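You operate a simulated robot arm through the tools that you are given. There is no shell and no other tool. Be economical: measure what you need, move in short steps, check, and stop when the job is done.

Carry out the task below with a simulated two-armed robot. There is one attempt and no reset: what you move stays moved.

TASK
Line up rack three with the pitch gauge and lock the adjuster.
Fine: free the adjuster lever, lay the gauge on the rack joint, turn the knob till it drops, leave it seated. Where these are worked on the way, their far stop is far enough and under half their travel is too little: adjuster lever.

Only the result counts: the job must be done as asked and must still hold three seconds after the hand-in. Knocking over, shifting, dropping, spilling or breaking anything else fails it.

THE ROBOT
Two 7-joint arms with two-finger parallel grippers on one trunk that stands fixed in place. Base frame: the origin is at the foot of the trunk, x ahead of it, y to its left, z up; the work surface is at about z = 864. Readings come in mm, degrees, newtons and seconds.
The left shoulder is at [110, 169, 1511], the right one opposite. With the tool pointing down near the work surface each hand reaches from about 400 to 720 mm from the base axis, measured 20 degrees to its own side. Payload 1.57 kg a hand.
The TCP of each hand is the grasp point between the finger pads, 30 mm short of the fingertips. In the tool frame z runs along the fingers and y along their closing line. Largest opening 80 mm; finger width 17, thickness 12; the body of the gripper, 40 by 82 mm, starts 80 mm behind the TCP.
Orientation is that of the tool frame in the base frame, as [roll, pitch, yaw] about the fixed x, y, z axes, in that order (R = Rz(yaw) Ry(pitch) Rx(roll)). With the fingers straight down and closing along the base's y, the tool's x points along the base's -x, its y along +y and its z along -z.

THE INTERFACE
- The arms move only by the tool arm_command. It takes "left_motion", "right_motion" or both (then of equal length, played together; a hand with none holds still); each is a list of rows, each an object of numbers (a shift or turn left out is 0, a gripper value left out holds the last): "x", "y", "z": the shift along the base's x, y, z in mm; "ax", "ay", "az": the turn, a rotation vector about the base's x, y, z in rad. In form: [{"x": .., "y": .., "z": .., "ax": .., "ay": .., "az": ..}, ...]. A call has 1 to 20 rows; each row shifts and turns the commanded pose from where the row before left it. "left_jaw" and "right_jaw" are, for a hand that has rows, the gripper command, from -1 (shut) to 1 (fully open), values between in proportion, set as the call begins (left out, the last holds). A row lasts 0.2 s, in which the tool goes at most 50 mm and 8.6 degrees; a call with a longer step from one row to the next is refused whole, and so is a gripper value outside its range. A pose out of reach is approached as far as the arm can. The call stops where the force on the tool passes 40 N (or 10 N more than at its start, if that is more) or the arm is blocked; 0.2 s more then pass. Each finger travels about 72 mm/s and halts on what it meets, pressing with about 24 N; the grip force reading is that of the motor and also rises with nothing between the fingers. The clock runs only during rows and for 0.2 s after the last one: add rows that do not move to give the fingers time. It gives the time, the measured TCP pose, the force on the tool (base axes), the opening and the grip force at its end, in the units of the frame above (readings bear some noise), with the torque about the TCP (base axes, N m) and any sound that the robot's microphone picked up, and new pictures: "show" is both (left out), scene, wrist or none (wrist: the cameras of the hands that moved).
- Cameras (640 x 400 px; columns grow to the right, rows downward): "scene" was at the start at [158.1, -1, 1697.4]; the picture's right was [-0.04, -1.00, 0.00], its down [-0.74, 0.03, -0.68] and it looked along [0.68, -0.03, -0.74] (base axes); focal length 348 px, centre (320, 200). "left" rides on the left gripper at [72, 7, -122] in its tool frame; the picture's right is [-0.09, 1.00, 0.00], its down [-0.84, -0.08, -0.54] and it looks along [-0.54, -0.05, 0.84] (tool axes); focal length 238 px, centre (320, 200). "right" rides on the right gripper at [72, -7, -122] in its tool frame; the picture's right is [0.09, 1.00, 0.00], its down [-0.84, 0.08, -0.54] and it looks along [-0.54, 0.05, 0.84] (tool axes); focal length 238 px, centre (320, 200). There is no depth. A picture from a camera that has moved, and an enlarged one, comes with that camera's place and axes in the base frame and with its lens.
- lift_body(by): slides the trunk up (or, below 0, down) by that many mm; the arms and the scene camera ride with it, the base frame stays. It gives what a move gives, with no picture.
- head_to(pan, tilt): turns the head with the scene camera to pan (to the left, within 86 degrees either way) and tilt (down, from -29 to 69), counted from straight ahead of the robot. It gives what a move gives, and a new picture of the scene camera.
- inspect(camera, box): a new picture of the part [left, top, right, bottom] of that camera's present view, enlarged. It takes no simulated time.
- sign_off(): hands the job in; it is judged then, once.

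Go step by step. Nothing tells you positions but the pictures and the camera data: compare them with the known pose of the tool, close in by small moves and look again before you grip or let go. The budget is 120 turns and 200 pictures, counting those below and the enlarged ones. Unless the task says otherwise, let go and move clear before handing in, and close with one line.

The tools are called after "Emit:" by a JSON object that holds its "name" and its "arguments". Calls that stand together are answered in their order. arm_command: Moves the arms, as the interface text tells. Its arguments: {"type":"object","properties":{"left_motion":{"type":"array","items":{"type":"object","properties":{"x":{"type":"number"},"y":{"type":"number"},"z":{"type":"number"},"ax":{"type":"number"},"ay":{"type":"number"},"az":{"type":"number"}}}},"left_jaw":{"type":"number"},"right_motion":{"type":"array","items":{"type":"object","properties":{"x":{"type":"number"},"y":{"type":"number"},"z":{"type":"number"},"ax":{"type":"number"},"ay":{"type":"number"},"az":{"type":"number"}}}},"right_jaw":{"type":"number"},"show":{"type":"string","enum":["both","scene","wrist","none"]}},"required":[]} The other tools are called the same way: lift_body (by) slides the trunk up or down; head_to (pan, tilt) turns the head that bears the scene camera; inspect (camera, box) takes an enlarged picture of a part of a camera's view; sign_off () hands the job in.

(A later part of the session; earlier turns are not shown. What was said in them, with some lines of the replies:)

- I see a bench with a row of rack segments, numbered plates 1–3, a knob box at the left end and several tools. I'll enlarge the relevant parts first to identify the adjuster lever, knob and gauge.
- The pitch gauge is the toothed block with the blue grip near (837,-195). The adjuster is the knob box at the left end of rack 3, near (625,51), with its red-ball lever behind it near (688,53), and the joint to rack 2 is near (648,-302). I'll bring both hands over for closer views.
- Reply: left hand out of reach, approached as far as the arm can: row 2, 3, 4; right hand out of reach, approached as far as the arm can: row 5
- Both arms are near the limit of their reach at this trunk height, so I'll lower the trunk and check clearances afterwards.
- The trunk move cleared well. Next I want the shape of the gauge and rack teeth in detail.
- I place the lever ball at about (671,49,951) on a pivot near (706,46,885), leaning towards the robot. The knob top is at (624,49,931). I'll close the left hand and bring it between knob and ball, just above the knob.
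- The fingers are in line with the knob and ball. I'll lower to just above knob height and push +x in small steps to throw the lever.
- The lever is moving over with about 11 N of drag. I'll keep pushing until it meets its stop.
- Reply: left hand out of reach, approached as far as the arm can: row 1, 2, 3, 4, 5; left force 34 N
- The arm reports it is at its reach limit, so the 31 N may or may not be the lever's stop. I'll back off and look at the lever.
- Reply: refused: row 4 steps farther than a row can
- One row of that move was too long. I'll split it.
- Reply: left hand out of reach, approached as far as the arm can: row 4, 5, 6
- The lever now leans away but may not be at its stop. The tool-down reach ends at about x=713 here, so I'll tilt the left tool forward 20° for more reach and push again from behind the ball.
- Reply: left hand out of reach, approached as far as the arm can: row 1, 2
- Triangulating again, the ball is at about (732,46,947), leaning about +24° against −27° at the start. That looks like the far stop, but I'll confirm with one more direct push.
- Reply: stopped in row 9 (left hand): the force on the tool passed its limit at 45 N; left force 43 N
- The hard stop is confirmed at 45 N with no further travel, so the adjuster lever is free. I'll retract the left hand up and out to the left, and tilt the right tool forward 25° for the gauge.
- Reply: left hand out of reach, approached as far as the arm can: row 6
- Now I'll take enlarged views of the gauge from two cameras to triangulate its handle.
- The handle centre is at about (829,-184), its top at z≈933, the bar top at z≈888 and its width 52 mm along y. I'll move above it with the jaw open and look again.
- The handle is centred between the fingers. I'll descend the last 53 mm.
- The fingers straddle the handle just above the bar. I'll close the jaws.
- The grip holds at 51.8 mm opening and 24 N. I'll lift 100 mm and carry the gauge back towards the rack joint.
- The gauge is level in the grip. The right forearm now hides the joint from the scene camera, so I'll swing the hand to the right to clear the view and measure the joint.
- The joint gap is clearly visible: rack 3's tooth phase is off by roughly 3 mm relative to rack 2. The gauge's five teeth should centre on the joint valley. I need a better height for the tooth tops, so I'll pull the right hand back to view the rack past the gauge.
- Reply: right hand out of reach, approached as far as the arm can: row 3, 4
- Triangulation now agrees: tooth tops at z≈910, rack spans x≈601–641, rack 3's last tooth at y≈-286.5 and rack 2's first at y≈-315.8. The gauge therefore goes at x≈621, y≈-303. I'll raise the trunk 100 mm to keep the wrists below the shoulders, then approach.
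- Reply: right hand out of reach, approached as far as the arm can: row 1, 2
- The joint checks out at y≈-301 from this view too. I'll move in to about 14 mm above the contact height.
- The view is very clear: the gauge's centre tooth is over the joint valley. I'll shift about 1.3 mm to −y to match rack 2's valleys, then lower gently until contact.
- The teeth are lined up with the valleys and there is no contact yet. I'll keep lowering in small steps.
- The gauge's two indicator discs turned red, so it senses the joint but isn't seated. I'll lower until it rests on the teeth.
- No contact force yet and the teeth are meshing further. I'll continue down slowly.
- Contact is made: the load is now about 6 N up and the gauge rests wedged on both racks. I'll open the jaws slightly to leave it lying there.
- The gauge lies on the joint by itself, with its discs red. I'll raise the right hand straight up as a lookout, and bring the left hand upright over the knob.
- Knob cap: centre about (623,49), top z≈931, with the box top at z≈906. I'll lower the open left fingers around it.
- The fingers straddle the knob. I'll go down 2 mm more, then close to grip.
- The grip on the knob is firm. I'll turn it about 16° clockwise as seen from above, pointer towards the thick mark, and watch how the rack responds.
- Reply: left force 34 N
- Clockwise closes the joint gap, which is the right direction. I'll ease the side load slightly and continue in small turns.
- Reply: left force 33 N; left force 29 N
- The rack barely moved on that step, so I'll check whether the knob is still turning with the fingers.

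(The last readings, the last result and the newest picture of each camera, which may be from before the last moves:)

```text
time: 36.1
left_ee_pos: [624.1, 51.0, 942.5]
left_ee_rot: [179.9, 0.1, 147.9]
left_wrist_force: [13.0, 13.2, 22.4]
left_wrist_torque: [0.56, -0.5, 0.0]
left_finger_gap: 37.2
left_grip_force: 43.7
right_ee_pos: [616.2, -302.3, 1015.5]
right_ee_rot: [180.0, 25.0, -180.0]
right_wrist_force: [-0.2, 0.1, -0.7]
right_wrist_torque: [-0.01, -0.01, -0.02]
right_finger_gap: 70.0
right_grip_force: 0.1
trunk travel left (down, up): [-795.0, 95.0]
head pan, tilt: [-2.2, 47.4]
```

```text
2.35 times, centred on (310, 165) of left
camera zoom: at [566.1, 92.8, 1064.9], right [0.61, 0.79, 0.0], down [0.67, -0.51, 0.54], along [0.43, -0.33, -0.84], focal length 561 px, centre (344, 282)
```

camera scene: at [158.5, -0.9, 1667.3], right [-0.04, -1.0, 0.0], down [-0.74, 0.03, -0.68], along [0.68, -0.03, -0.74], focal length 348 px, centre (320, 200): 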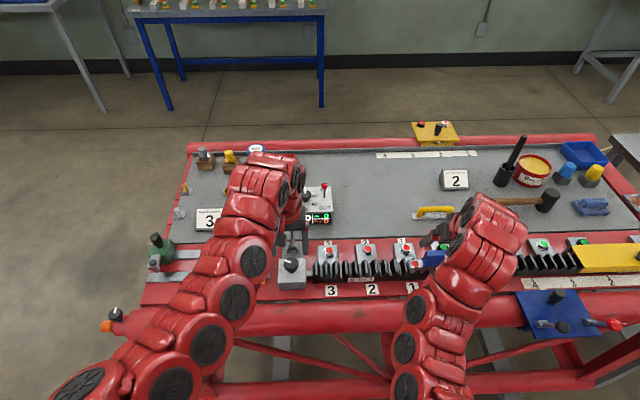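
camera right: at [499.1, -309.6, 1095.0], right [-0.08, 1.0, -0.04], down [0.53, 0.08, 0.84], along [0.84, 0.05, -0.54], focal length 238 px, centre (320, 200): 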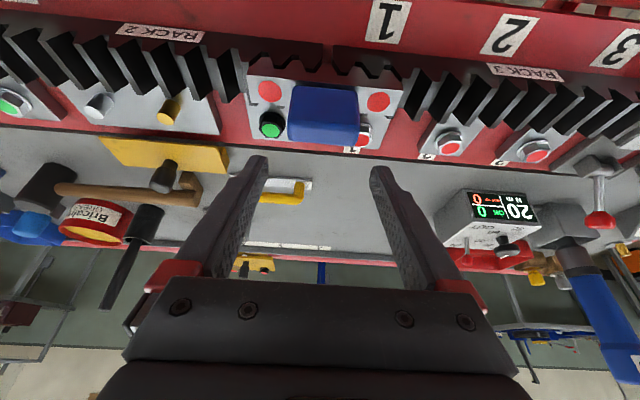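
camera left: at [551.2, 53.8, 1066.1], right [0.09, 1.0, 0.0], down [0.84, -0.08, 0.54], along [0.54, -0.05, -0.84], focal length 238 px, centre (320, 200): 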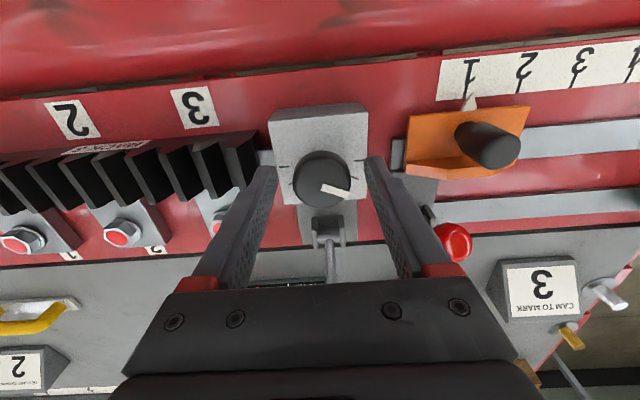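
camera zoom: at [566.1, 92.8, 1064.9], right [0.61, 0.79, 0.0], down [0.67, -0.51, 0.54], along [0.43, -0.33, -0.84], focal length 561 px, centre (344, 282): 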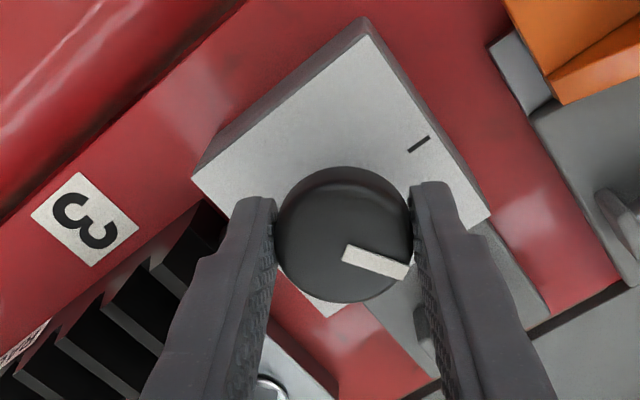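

The knob turns with the fingers (32° so far) and the gap is still shrinking slowly. I'll continue.

Emit:
{"name": "arm_command", "arguments": {"left_motion": [{"x": 0.3, "y": 0.3, "z": 0.3}, {"az": -0.07}, {"az": -0.07}], "show": "none"}}

Emit:
{"name": "inspect", "arguments": {"camera": "right", "box": [220, 20, 460, 170]}}

```text
time: 36.9
left_ee_pos: [624.4, 51.4, 943.2]
left_ee_rot: [-180.0, 0.0, 139.7]
left_wrist_force: [14.8, 11.5, 15.0]
left_wrist_torque: [0.17, -0.48, 0.05]
left_finger_gap: 37.0
left_grip_force: 43.3
right_ee_pos: [616.7, -302.2, 1015.8]
right_ee_rot: [-179.9, 24.9, -180.0]
right_wrist_force: [0.4, 0.2, -0.2]
right_wrist_torque: [0.03, 0.0, 0.01]
right_finger_gap: 69.8
right_grip_force: 0.0
trunk travel left (down, up): [-795.0, 95.0]
head pan, tilt: [-2.2, 47.4]
```

```text
2.67 times, centred on (340, 95) of right
camera zoom: at [499.0, -308.7, 1095.4], right [-0.08, 1.0, -0.04], down [0.53, 0.08, 0.84], along [0.84, 0.05, -0.54], focal length 636 px, centre (267, 480)
```

zoom: 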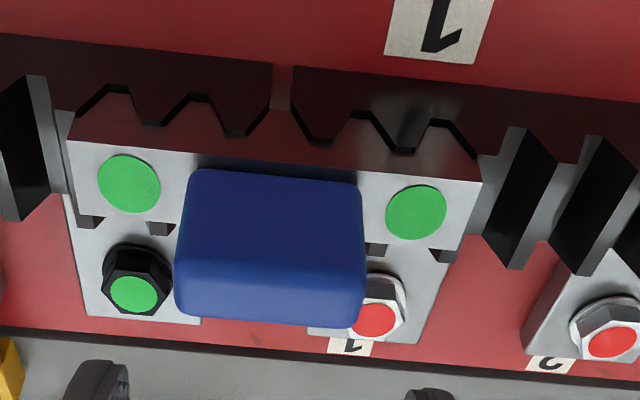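

Both discs turned green, so the gauge has dropped. I'll nudge the knob a little further to get off the edge of the tolerance band, checking that it stays green.

Emit:
{"name": "arm_command", "arguments": {"left_motion": [{"x": 0.2, "y": 0.2}, {"az": -0.04}], "show": "none"}}

Emit:
{"name": "inspect", "arguments": {"camera": "right", "box": [220, 20, 460, 170]}}

```text
time: 37.5
left_ee_pos: [625.1, 49.4, 942.0]
left_ee_rot: [-180.0, 0.0, 137.6]
left_wrist_force: [11.6, 11.1, 10.8]
left_wrist_torque: [0.26, -0.78, 0.03]
left_finger_gap: 37.2
left_grip_force: 43.2
right_ee_pos: [617.1, -301.8, 1015.2]
right_ee_rot: [-179.9, 24.9, 180.0]
right_wrist_force: [-1.1, 0.1, 0.2]
right_wrist_torque: [-0.01, -0.03, 0.01]
right_finger_gap: 70.2
right_grip_force: 0.1
trunk travel left (down, up): [-795.0, 95.0]
head pan, tilt: [-2.2, 47.4]
```

```text
2.67 times, centred on (340, 95) of right
camera zoom: at [499.1, -308.4, 1095.3], right [-0.08, 1.0, -0.04], down [0.53, 0.08, 0.84], along [0.84, 0.05, -0.53], focal length 636 px, centre (267, 480)
```

zoom: 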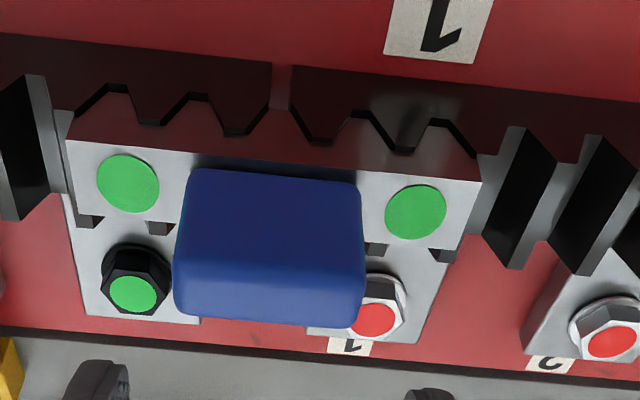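

Still green. I'll make one more small nudge and check again.

Emit:
{"name": "arm_command", "arguments": {"left_motion": [{"az": -0.04}, {"z": 0}], "show": "none"}}

Emit:
{"name": "inspect", "arguments": {"camera": "right", "box": [220, 20, 460, 170]}}

Emit:
{"name": "inspect", "arguments": {"camera": "left", "box": [180, 80, 440, 250]}}

```text
time: 38.1
left_ee_pos: [624.5, 50.0, 941.7]
left_ee_rot: [-180.0, 0.0, 135.4]
left_wrist_force: [5.7, 12.9, 7.2]
left_wrist_torque: [0.63, 0.18, 0.02]
left_finger_gap: 37.3
left_grip_force: 43.6
right_ee_pos: [616.6, -301.2, 1016.1]
right_ee_rot: [-179.9, 25.0, -180.0]
right_wrist_force: [-0.2, 0.4, 0.8]
right_wrist_torque: [-0.02, 0.0, 0.01]
right_finger_gap: 70.0
right_grip_force: 0.1
trunk travel left (down, up): [-795.0, 95.0]
head pan, tilt: [-2.2, 47.4]
```

```text
2.67 times, centred on (340, 95) of right
camera zoom: at [499.0, -308.4, 1095.3], right [-0.08, 1.0, -0.04], down [0.53, 0.08, 0.84], along [0.84, 0.05, -0.53], focal length 636 px, centre (267, 480)
```

zoom: 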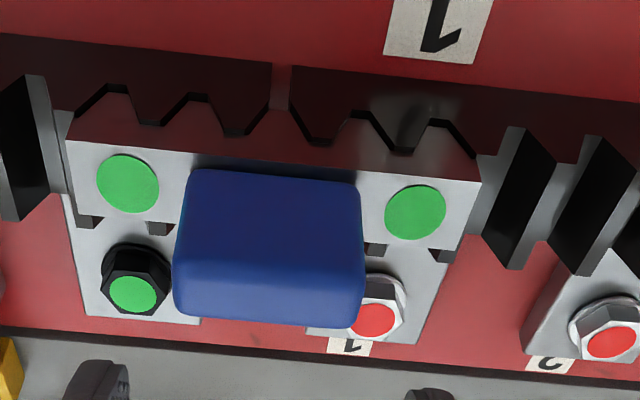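

```text
2.35 times, centred on (310, 165) of left
camera zoom: at [577.5, 104.7, 1064.9], right [0.77, 0.64, 0.0], down [0.54, -0.64, 0.54], along [0.35, -0.42, -0.84], focal length 561 px, centre (344, 282)
```

zoom: 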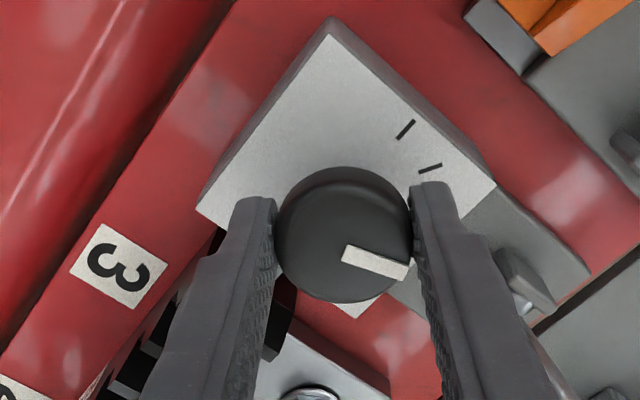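

Green holds with some margin on both sides. I'll release the knob, rise, and unwind the left wrist.

Emit:
{"name": "arm_command", "arguments": {"left_motion": [{"z": 0}, {"z": 0}, {"z": 15}, {"z": 25}, {"z": 25}, {"az": 0.13}, {"az": 0.13}, {"az": 0.13}, {"az": 0.13}, {"az": 0.13}, {"az": 0.13}], "left_jaw": 0.5, "show": "both"}}

Emit:
{"name": "inspect", "arguments": {"camera": "right", "box": [220, 20, 460, 170]}}

```text
time: 40.5
left_ee_pos: [623.1, 48.0, 1008.0]
left_ee_rot: [180.0, 0.0, -179.9]
left_wrist_force: [0.1, 0.4, 0.2]
left_wrist_torque: [0.03, 0.03, 0.01]
left_finger_gap: 60.1
left_grip_force: 0.0
right_ee_pos: [616.5, -303.1, 1014.9]
right_ee_rot: [180.0, 24.9, 179.9]
right_wrist_force: [0.0, 0.1, 0.1]
right_wrist_torque: [0.0, 0.0, 0.03]
right_finger_gap: 69.9
right_grip_force: 0.2
trunk travel left (down, up): [-795.0, 95.0]
head pan, tilt: [-2.2, 47.4]
camera scene: at [158.0, -0.9, 1667.4], right [-0.04, -1.0, 0.0], down [-0.74, 0.03, -0.68], along [0.68, -0.03, -0.74], focal length 348 px, centre (320, 200)
camera left: at [552.2, 54.1, 1130.2], right [0.09, 1.0, 0.0], down [0.84, -0.08, 0.54], along [0.54, -0.05, -0.84], focal length 238 px, centre (320, 200)
```

scene: 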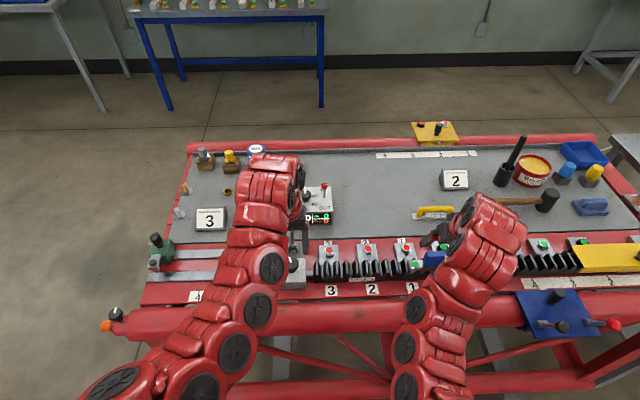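
left: 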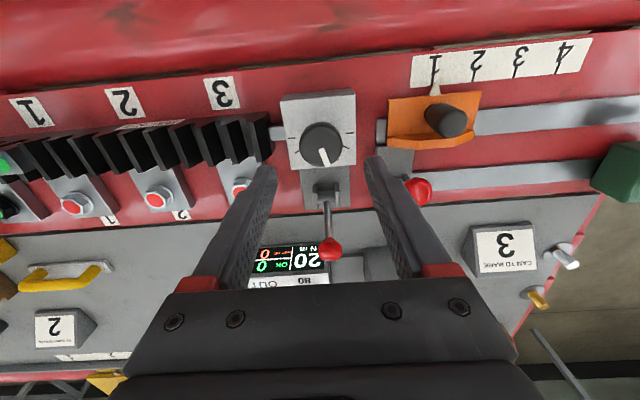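

```text
2.67 times, centred on (340, 95) of right
camera zoom: at [498.8, -309.7, 1095.1], right [-0.08, 1.0, -0.04], down [0.53, 0.08, 0.84], along [0.84, 0.05, -0.53], focal length 636 px, centre (267, 480)
```

zoom: 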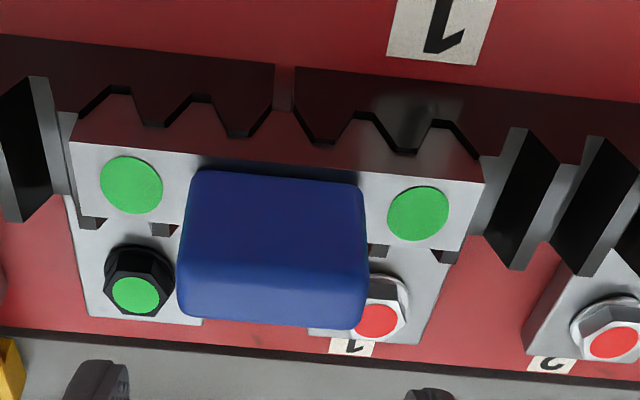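

The gauge stays green with the knob released. Next I'll tilt the left tool forward and hover over the lever ball to grip it and draw it back to the locked side.

Emit:
{"name": "arm_command", "arguments": {"left_motion": [{"ay": -0.117, "z": 5}, {"ay": -0.117, "z": 5}, {"ay": -0.117}, {"x": 35}, {"x": 35}, {"x": 36, "y": -1}], "left_jaw": 0.3, "show": "wrist"}}

Emit:
{"name": "inspect", "arguments": {"camera": "scene", "box": [240, 190, 360, 280]}}

```text
time: 41.9
left_ee_pos: [729.0, 46.7, 1015.1]
left_ee_rot: [180.0, 20.0, -180.0]
left_wrist_force: [-0.3, 0.8, -0.5]
left_wrist_torque: [0.01, 0.01, -0.04]
left_finger_gap: 52.1
left_grip_force: 0.0
right_ee_pos: [617.4, -302.6, 1014.7]
right_ee_rot: [-180.0, 25.0, 179.9]
right_wrist_force: [0.4, -0.6, -1.5]
right_wrist_torque: [0.01, -0.01, -0.01]
right_finger_gap: 69.9
right_grip_force: 0.1
trunk travel left (down, up): [-795.0, 95.0]
head pan, tilt: [-2.2, 47.4]
camera left: at [620.7, 52.6, 1106.2], right [0.09, 1.0, 0.03], down [0.6, -0.08, 0.8], along [0.79, -0.05, -0.61], focal length 238 px, centre (320, 200)
```

left: 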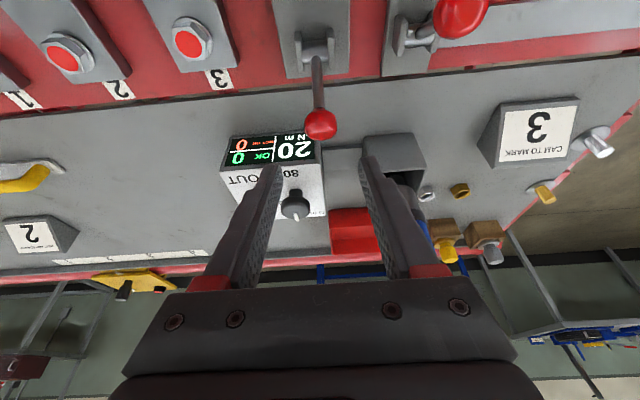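

```text
4.44 times, centred on (300, 235) of scene
camera zoom: at [159.3, -0.5, 1667.2], right [-0.04, -1.0, 0.0], down [-0.74, 0.03, -0.68], along [0.68, -0.03, -0.74], focal length 1545 px, centre (409, 44)
```

zoom: 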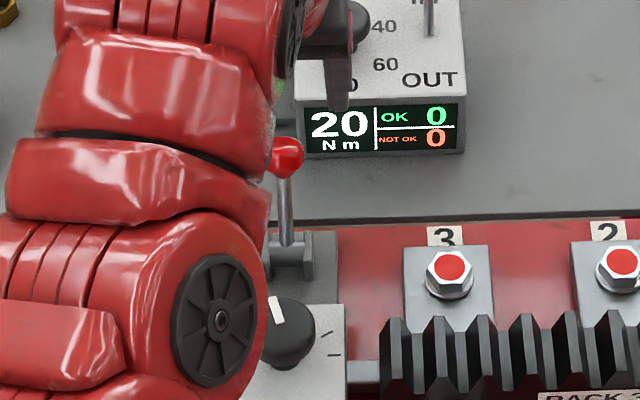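

The ball is at about (731,49,947), directly below the open fingers. I'll descend and grip it.

Emit:
{"name": "arm_command", "arguments": {"left_motion": [{"x": 2, "y": 2, "z": -20}, {"z": -20}, {"z": -14}, {"z": -10}], "left_jaw": 0.3, "show": "wrist"}}

Emit:
{"name": "inspect", "arguments": {"camera": "left", "box": [240, 80, 400, 250]}}

```text
time: 42.9
left_ee_pos: [733.1, 49.3, 953.3]
left_ee_rot: [179.8, 20.0, -180.0]
left_wrist_force: [0.6, 0.6, 0.3]
left_wrist_torque: [-0.01, -0.01, 0.04]
left_finger_gap: 51.9
left_grip_force: 0.0
right_ee_pos: [616.8, -302.6, 1015.1]
right_ee_rot: [180.0, 24.8, 179.9]
right_wrist_force: [-0.1, -0.1, 0.6]
right_wrist_torque: [0.0, 0.01, -0.02]
right_finger_gap: 69.8
right_grip_force: 0.0
trunk travel left (down, up): [-795.0, 95.0]
head pan, tilt: [-2.2, 47.4]
camera left: at [623.6, 55.4, 1044.1], right [0.09, 1.0, 0.03], down [0.6, -0.08, 0.8], along [0.8, -0.05, -0.6], focal length 238 px, centre (320, 200)
```

left: 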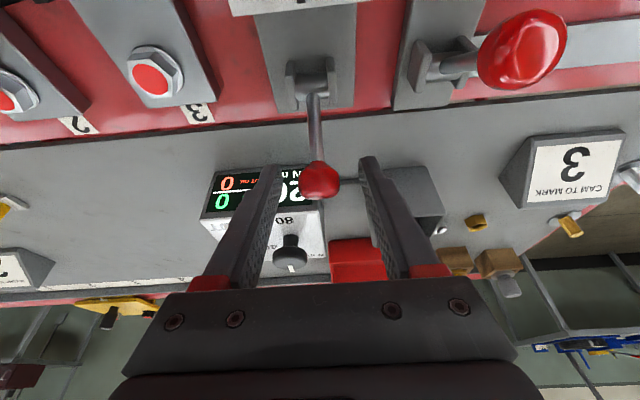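

```text
2.35 times, centred on (320, 165) of left
camera zoom: at [623.6, 55.4, 1044.1], right [0.09, 1.0, 0.03], down [0.6, -0.08, 0.8], along [0.8, -0.05, -0.6], focal length 561 px, centre (320, 282)
```

zoom: 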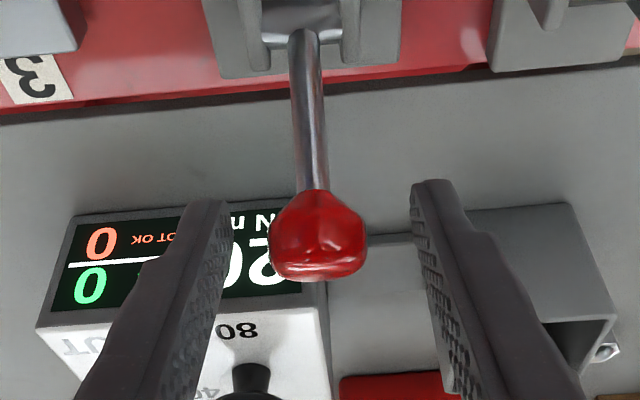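

The ball sits between the pads. I'll close on it.

Emit:
{"name": "arm_command", "arguments": {"left_motion": [{"z": -3}, {"z": 0}, {"z": 0}], "left_jaw": -1, "show": "wrist"}}

```text
time: 43.7
left_ee_pos: [732.5, 50.0, 951.7]
left_ee_rot: [179.9, 20.1, -180.0]
left_wrist_force: [1.4, 1.3, 4.7]
left_wrist_torque: [-0.01, 0.02, 0.04]
left_finger_gap: 24.9
left_grip_force: 36.3
right_ee_pos: [615.5, -302.6, 1015.7]
right_ee_rot: [-180.0, 24.9, 179.8]
right_wrist_force: [-0.4, -0.3, -0.3]
right_wrist_torque: [0.01, -0.03, 0.02]
right_finger_gap: 69.8
right_grip_force: 0.1
trunk travel left (down, up): [-795.0, 95.0]
head pan, tilt: [-2.2, 47.4]
camera left: at [623.0, 54.9, 1042.3], right [0.09, 1.0, 0.03], down [0.6, -0.08, 0.8], along [0.8, -0.05, -0.6], focal length 238 px, centre (320, 200)
```

left: 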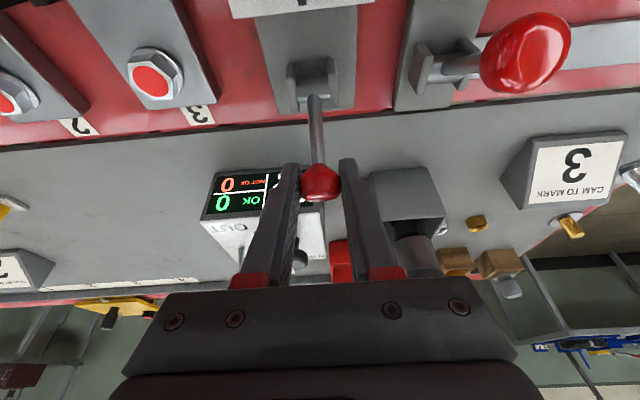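

The ball is gripped at 25 mm. I'll draw it back along its arc to the locked side.

Emit:
{"name": "arm_command", "arguments": {"left_motion": [{"x": -8, "z": 3}, {"x": -8, "z": 2}, {"x": -8, "z": 1}, {"x": -8, "z": 0}, {"x": -8, "z": -1}, {"x": -8, "z": -2}, {"x": -8, "z": -3}, {"x": -6, "z": -3}], "show": "wrist"}}

Emit:
{"name": "inspect", "arguments": {"camera": "right", "box": [220, 20, 460, 170]}}

```text
time: 45.5
left_ee_pos: [669.5, 49.3, 947.4]
left_ee_rot: [179.8, 20.0, 180.0]
left_wrist_force: [0.5, 0.8, -0.3]
left_wrist_torque: [0.0, 0.0, -0.01]
left_finger_gap: 0.2
left_grip_force: 20.3
right_ee_pos: [614.8, -302.3, 1014.5]
right_ee_rot: [-180.0, 24.9, 179.9]
right_wrist_force: [0.3, -0.7, 1.1]
right_wrist_torque: [0.02, 0.02, 0.01]
right_finger_gap: 69.9
right_grip_force: 0.0
trunk travel left (down, up): [-795.0, 95.0]
head pan, tilt: [-2.2, 47.4]
camera left: at [559.4, 54.6, 1037.5], right [0.09, 1.0, 0.03], down [0.6, -0.08, 0.8], along [0.79, -0.05, -0.6], focal length 238 px, centre (320, 200)
```

left: 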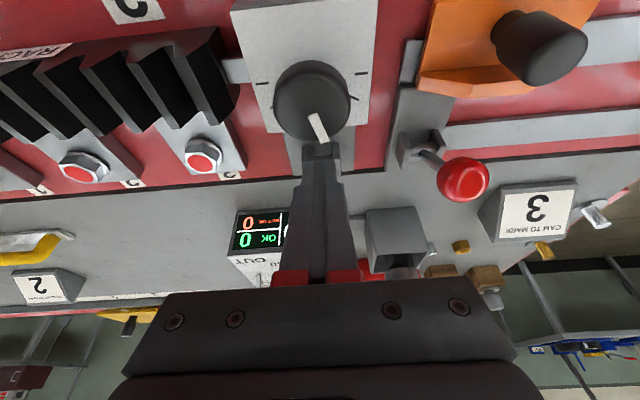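

```text
2.67 times, centred on (340, 95) of right
camera zoom: at [498.3, -309.7, 1095.3], right [-0.08, 1.0, -0.04], down [0.53, 0.08, 0.84], along [0.84, 0.05, -0.53], focal length 636 px, centre (267, 480)
```

zoom: 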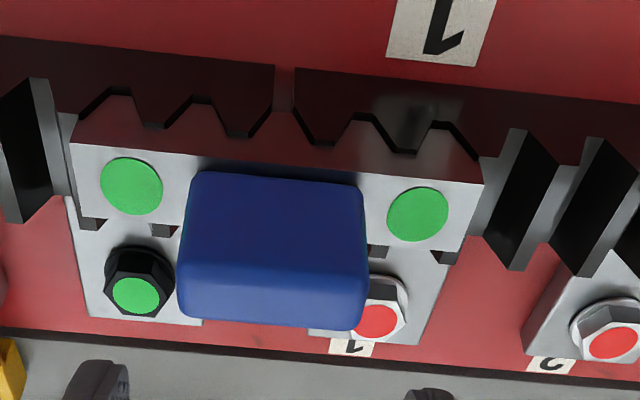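

The ball slipped out and the fingers closed on nothing. I'll rise and see where the lever is.

Emit:
{"name": "arm_command", "arguments": {"left_motion": [{"x": -3, "z": 15}, {"z": 25}, {"z": 25}, {"y": 20}, {"y": 30}], "left_jaw": -1, "show": "both"}}

Emit:
{"name": "inspect", "arguments": {"camera": "left", "box": [180, 40, 400, 200]}}

Emit:
{"name": "inspect", "arguments": {"camera": "scene", "box": [240, 190, 360, 280]}}

```text
time: 46.7
left_ee_pos: [669.2, 101.5, 1013.9]
left_ee_rot: [180.0, 20.3, -179.9]
left_wrist_force: [0.6, -0.5, -0.4]
left_wrist_torque: [0.0, 0.0, 0.01]
left_finger_gap: 0.0
left_grip_force: 21.6
right_ee_pos: [616.6, -302.7, 1015.3]
right_ee_rot: [179.9, 24.9, -180.0]
right_wrist_force: [-0.3, -0.3, 0.5]
right_wrist_torque: [-0.03, 0.0, 0.01]
right_finger_gap: 69.8
right_grip_force: 0.0
trunk travel left (down, up): [-795.0, 95.0]
head pan, tilt: [-2.2, 47.4]
camera scene: at [158.1, 0.2, 1667.4], right [-0.04, -1.0, 0.0], down [-0.74, 0.03, -0.68], along [0.68, -0.03, -0.74], focal length 348 px, centre (320, 200)
camera left: at [559.5, 107.2, 1104.2], right [0.09, 1.0, 0.03], down [0.6, -0.08, 0.8], along [0.8, -0.05, -0.6], focal length 238 px, centre (320, 200)
```

scene: 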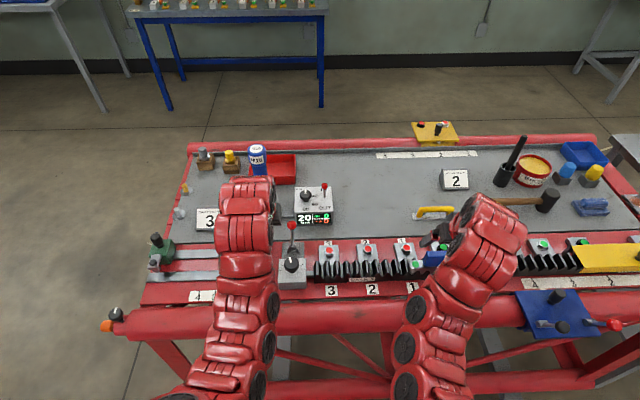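
left: 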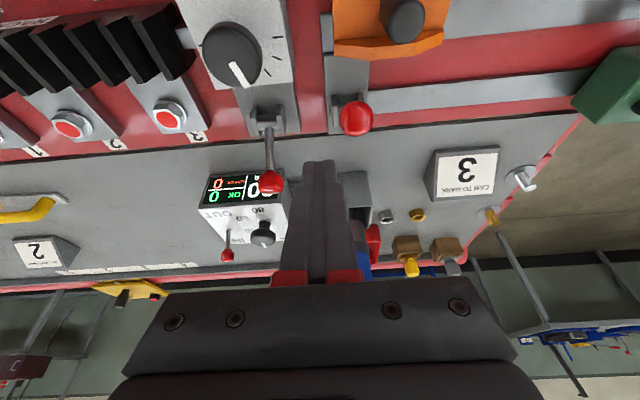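

```text
2.50 times, centred on (290, 120) of left
camera zoom: at [559.5, 107.2, 1104.2], right [0.09, 1.0, 0.03], down [0.6, -0.08, 0.8], along [0.8, -0.05, -0.6], focal length 596 px, centre (395, 400)
```

zoom: 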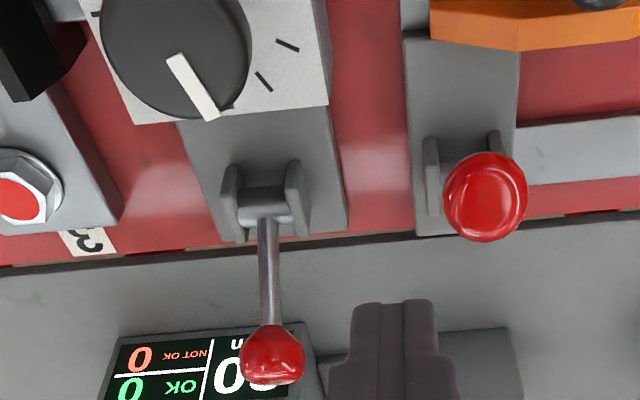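

```text
4.44 times, centred on (300, 235) of scene
camera zoom: at [158.1, 0.2, 1667.4], right [-0.04, -1.0, 0.0], down [-0.74, 0.03, -0.68], along [0.68, -0.03, -0.74], focal length 1545 px, centre (409, 44)
```

zoom: 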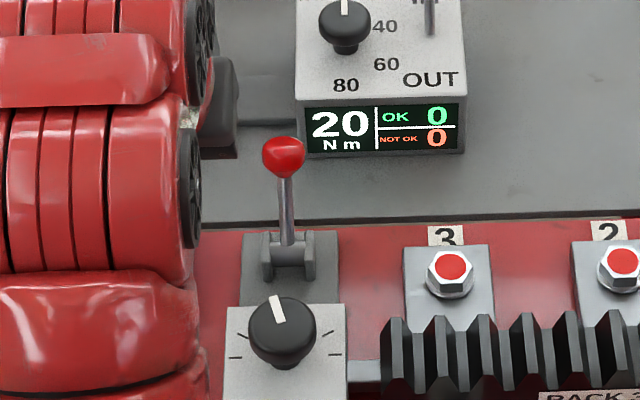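

The lever is still on the free side, so friction alone wasn't enough. Instead I'll hook the closed fingers behind the ball on the far side and pull it towards the robot.

Emit:
{"name": "arm_command", "arguments": {"left_motion": [{"x": 30, "z": 8}, {"x": 30}, {"x": 26}, {"y": -27}, {"y": -26}], "left_jaw": -1, "show": "wrist"}}

Emit:
{"name": "inspect", "arguments": {"camera": "scene", "box": [240, 160, 360, 250]}}

```text
time: 47.9
left_ee_pos: [754.0, 46.1, 1019.9]
left_ee_rot: [179.9, 20.0, 180.0]
left_wrist_force: [0.7, -0.4, 0.5]
left_wrist_torque: [0.02, 0.0, -0.01]
left_finger_gap: 0.0
left_grip_force: 21.6
right_ee_pos: [616.7, -303.9, 1013.6]
right_ee_rot: [179.9, 24.9, 179.9]
right_wrist_force: [-0.2, 0.6, 1.0]
right_wrist_torque: [0.0, 0.04, 0.01]
right_finger_gap: 70.1
right_grip_force: 0.1
trunk travel left (down, up): [-795.0, 95.0]
head pan, tilt: [-2.2, 47.4]
camera left: at [644.1, 52.0, 1110.7], right [0.09, 1.0, 0.03], down [0.6, -0.08, 0.8], along [0.8, -0.05, -0.6], focal length 238 px, centre (320, 200)
```

left: 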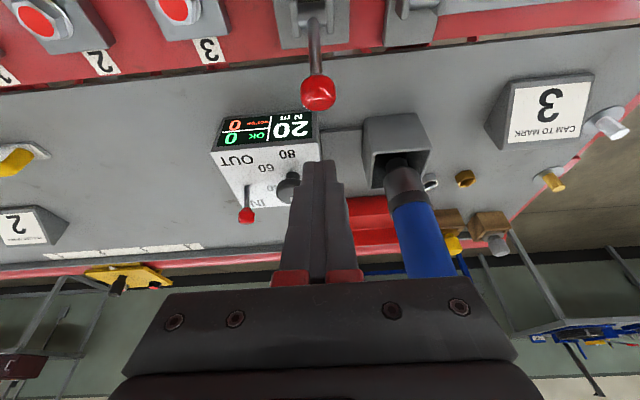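

```text
4.44 times, centred on (300, 205) of scene
camera zoom: at [158.1, -1.8, 1667.4], right [-0.04, -1.0, 0.0], down [-0.74, 0.03, -0.68], along [0.68, -0.03, -0.74], focal length 1545 px, centre (409, 178)
```

zoom: 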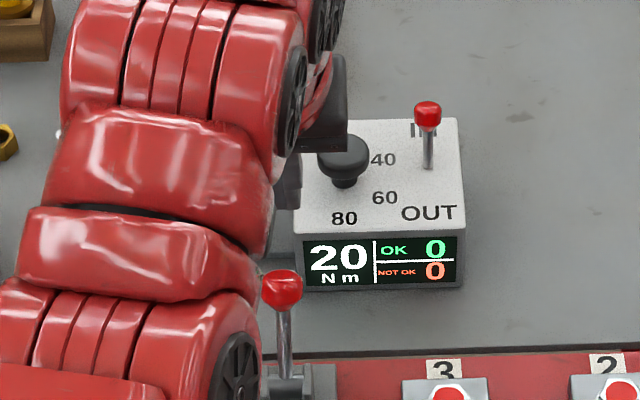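

The fingers are beyond the ball and clear of the controller box. I'll descend behind the ball and pull back in small steps.

Emit:
{"name": "arm_command", "arguments": {"left_motion": [{"x": 2, "y": 2, "z": -20}, {"z": -18}, {"z": -14}, {"x": -8}, {"x": -8}, {"x": -8}, {"x": -8}], "left_jaw": -1, "show": "wrist"}}

Emit:
{"name": "inspect", "arguments": {"camera": "left", "box": [240, 80, 400, 200]}}

```text
time: 49.5
left_ee_pos: [721.4, 48.7, 970.3]
left_ee_rot: [179.9, 20.0, 180.0]
left_wrist_force: [-0.7, 0.0, 0.4]
left_wrist_torque: [-0.04, 0.01, 0.02]
left_finger_gap: 0.0
left_grip_force: 21.1
right_ee_pos: [616.7, -303.2, 1014.6]
right_ee_rot: [179.9, 24.9, 179.8]
right_wrist_force: [0.4, 0.4, -0.1]
right_wrist_torque: [0.0, 0.03, 0.01]
right_finger_gap: 70.2
right_grip_force: 0.1
trunk travel left (down, up): [-795.0, 95.0]
head pan, tilt: [-2.2, 47.4]
camera left: at [612.4, 54.1, 1059.7], right [0.09, 1.0, 0.03], down [0.6, -0.08, 0.8], along [0.8, -0.05, -0.6], focal length 238 px, centre (320, 200)
```

left: 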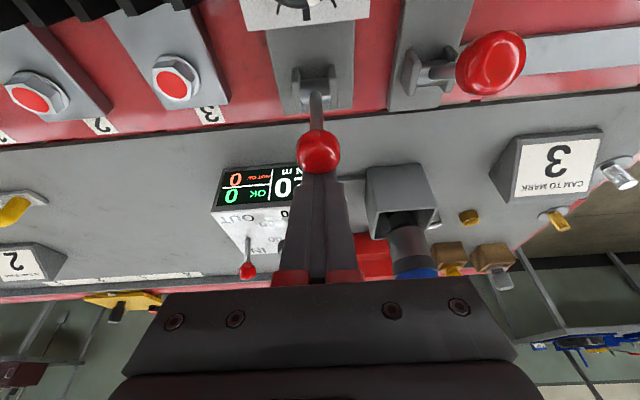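

```text
3.33 times, centred on (320, 140) of left
camera zoom: at [612.4, 54.1, 1059.7], right [0.09, 1.0, 0.03], down [0.6, -0.08, 0.8], along [0.8, -0.05, -0.6], focal length 794 px, centre (320, 400)
```

zoom: 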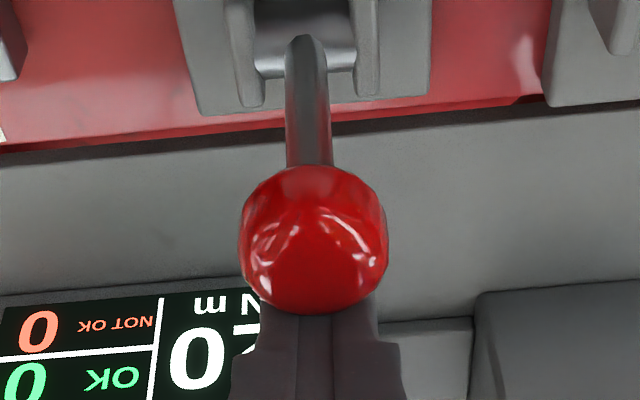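

The fingers are behind the ball and the lever is coming upright. I'll keep pulling to the locked stop.

Emit:
{"name": "arm_command", "arguments": {"left_motion": [{"x": -8}, {"x": -8}, {"x": -8}, {"x": -6}, {"x": -5}, {"x": -4}, {"x": -4}, {"x": -4}], "left_jaw": -1, "show": "wrist"}}

Emit:
{"name": "inspect", "arguments": {"camera": "right", "box": [220, 20, 460, 170]}}

```text
time: 51.3
left_ee_pos: [684.3, 49.6, 973.8]
left_ee_rot: [-179.9, 21.4, -179.8]
left_wrist_force: [27.3, -0.5, -4.7]
left_wrist_torque: [-0.12, -1.81, 0.02]
left_finger_gap: 0.0
left_grip_force: 21.5
right_ee_pos: [616.2, -302.8, 1013.6]
right_ee_rot: [180.0, 24.8, 180.0]
right_wrist_force: [0.6, -0.5, 0.1]
right_wrist_torque: [0.0, -0.04, 0.01]
right_finger_gap: 69.8
right_grip_force: 0.1
trunk travel left (down, up): [-795.0, 95.0]
head pan, tilt: [-2.2, 47.4]
stopped in row 8 (left hand): the force on the tool passed its limit at 43 N (the readings are from after the stop); the commanded pose is now the measured one
camera left: at [572.6, 55.2, 1062.1], right [0.08, 1.0, 0.03], down [0.58, -0.07, 0.81], along [0.81, -0.05, -0.58], focal length 238 px, centre (320, 200)
```

left: 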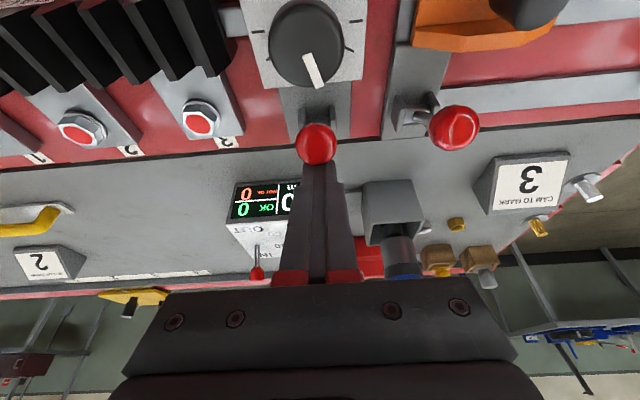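

```text
2.67 times, centred on (340, 95) of right
camera zoom: at [499.3, -309.7, 1094.4], right [-0.08, 1.0, -0.04], down [0.53, 0.08, 0.84], along [0.84, 0.05, -0.54], focal length 636 px, centre (267, 480)
```

zoom: 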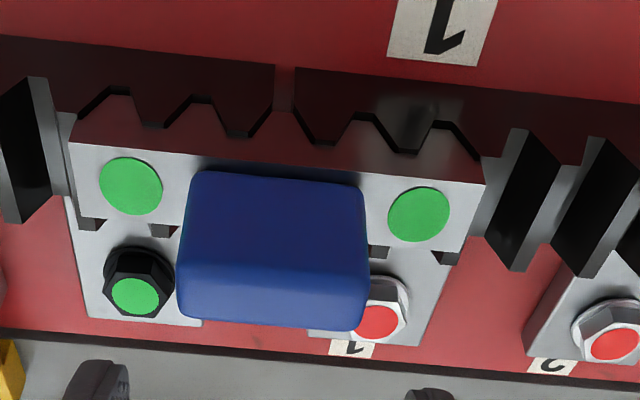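

The lever hit its locked stop at 43 N, where I expected it, and the gauge is still green. I'll back both hands off upward, clear of everything.

Emit:
{"name": "arm_command", "arguments": {"left_motion": [{"x": 8}, {"x": 4, "z": 15}, {"z": 30}, {"z": 30}, {"y": 40, "z": 10}, {"y": 40}], "right_motion": [{"z": 15}, {"z": 15}, {"z": 20}, {"z": 20}, {"x": 20, "y": -30}, {"x": 20, "y": -40}], "show": "both"}}

Emit:
{"name": "inspect", "arguments": {"camera": "scene", "box": [240, 190, 360, 280]}}

Emit:
{"name": "inspect", "arguments": {"camera": "right", "box": [280, 0, 480, 130]}}

```text
time: 52.7
left_ee_pos: [692.1, 127.6, 1056.4]
left_ee_rot: [180.0, 20.8, -179.9]
left_wrist_force: [-0.1, 0.1, 0.6]
left_wrist_torque: [0.04, 0.0, 0.01]
left_finger_gap: 0.1
left_grip_force: 21.3
right_ee_pos: [653.4, -375.3, 1086.1]
right_ee_rot: [179.9, 25.0, 179.9]
right_wrist_force: [0.6, 1.5, 0.0]
right_wrist_torque: [-0.02, 0.01, 0.01]
right_finger_gap: 69.9
right_grip_force: 0.0
trunk travel left (down, up): [-795.0, 95.0]
head pan, tilt: [-2.2, 47.4]
camera scene: at [158.5, -2.6, 1667.3], right [-0.04, -1.0, 0.0], down [-0.74, 0.03, -0.68], along [0.68, -0.03, -0.74], focal length 348 px, centre (320, 200)
camera right: at [537.3, -382.0, 1166.4], right [-0.08, 1.0, -0.04], down [0.53, 0.08, 0.84], along [0.84, 0.05, -0.53], focal length 238 px, centre (320, 200)
camera left: at [581.8, 133.5, 1146.0], right [0.08, 1.0, 0.03], down [0.59, -0.08, 0.8], along [0.8, -0.05, -0.59], focal length 238 px, centre (320, 200)
```

scene: 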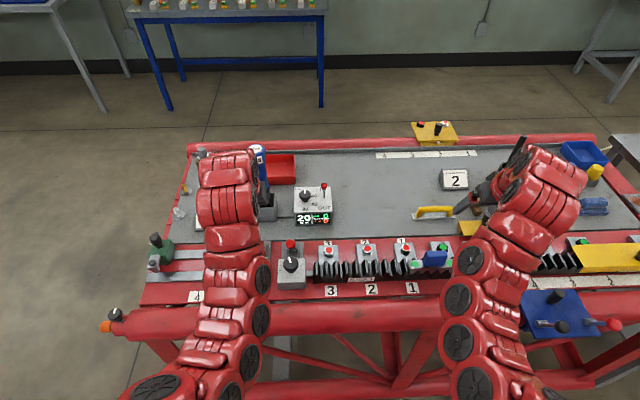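
right: 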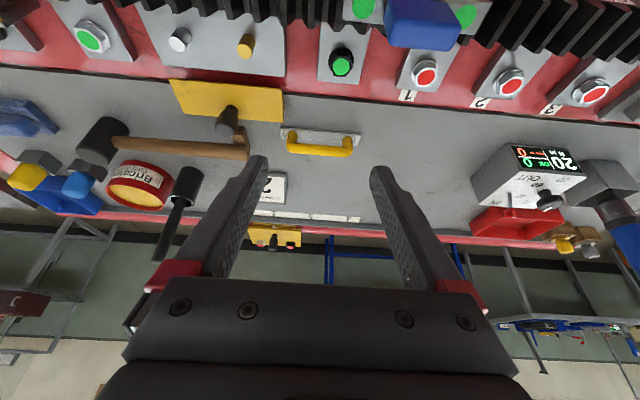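
left: 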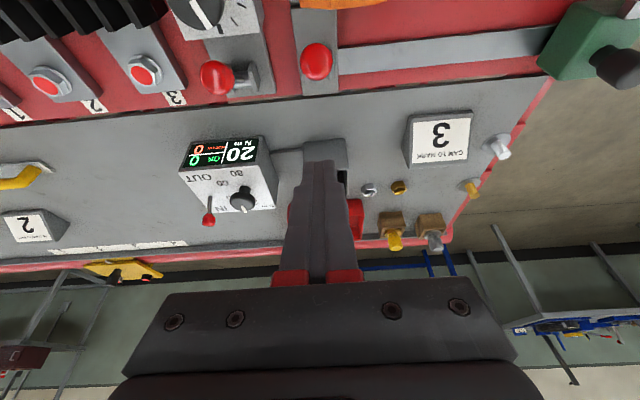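

```text
4.44 times, centred on (300, 235) of scene
camera zoom: at [158.5, -2.6, 1667.3], right [-0.04, -1.0, 0.0], down [-0.74, 0.03, -0.68], along [0.68, -0.03, -0.74], focal length 1545 px, centre (409, 44)
```

zoom: 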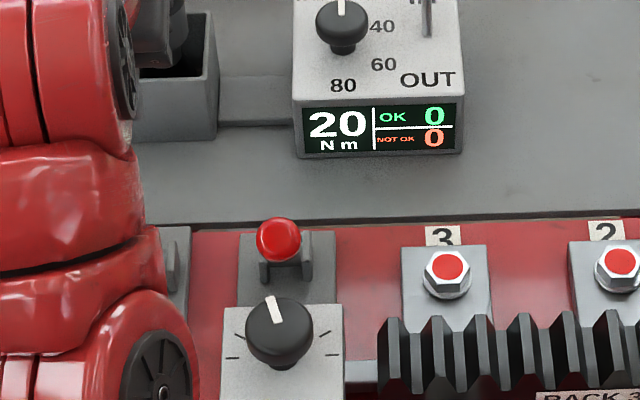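

```text
3.08 times, centred on (380, 65) of right
camera zoom: at [537.3, -382.0, 1166.4], right [-0.08, 1.0, -0.04], down [0.53, 0.08, 0.84], along [0.84, 0.05, -0.53], focal length 733 px, centre (135, 615)
```

zoom: 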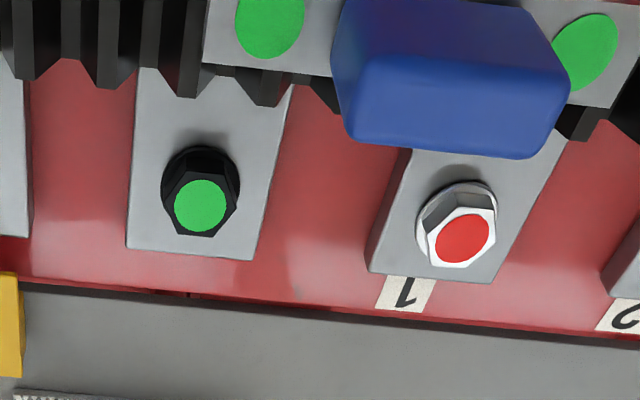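

The lever is back at its original locked lean, and the gauge sits green on the joint with both hands clear. I'm handing in.

Emit:
{"name": "sign_off", "arguments": {}}

```text
The job is handed in.
```

Rack three is lined up with the pitch gauge: the gauge is left seated on the joint with both discs green, and the adjuster lever is locked at its stop.
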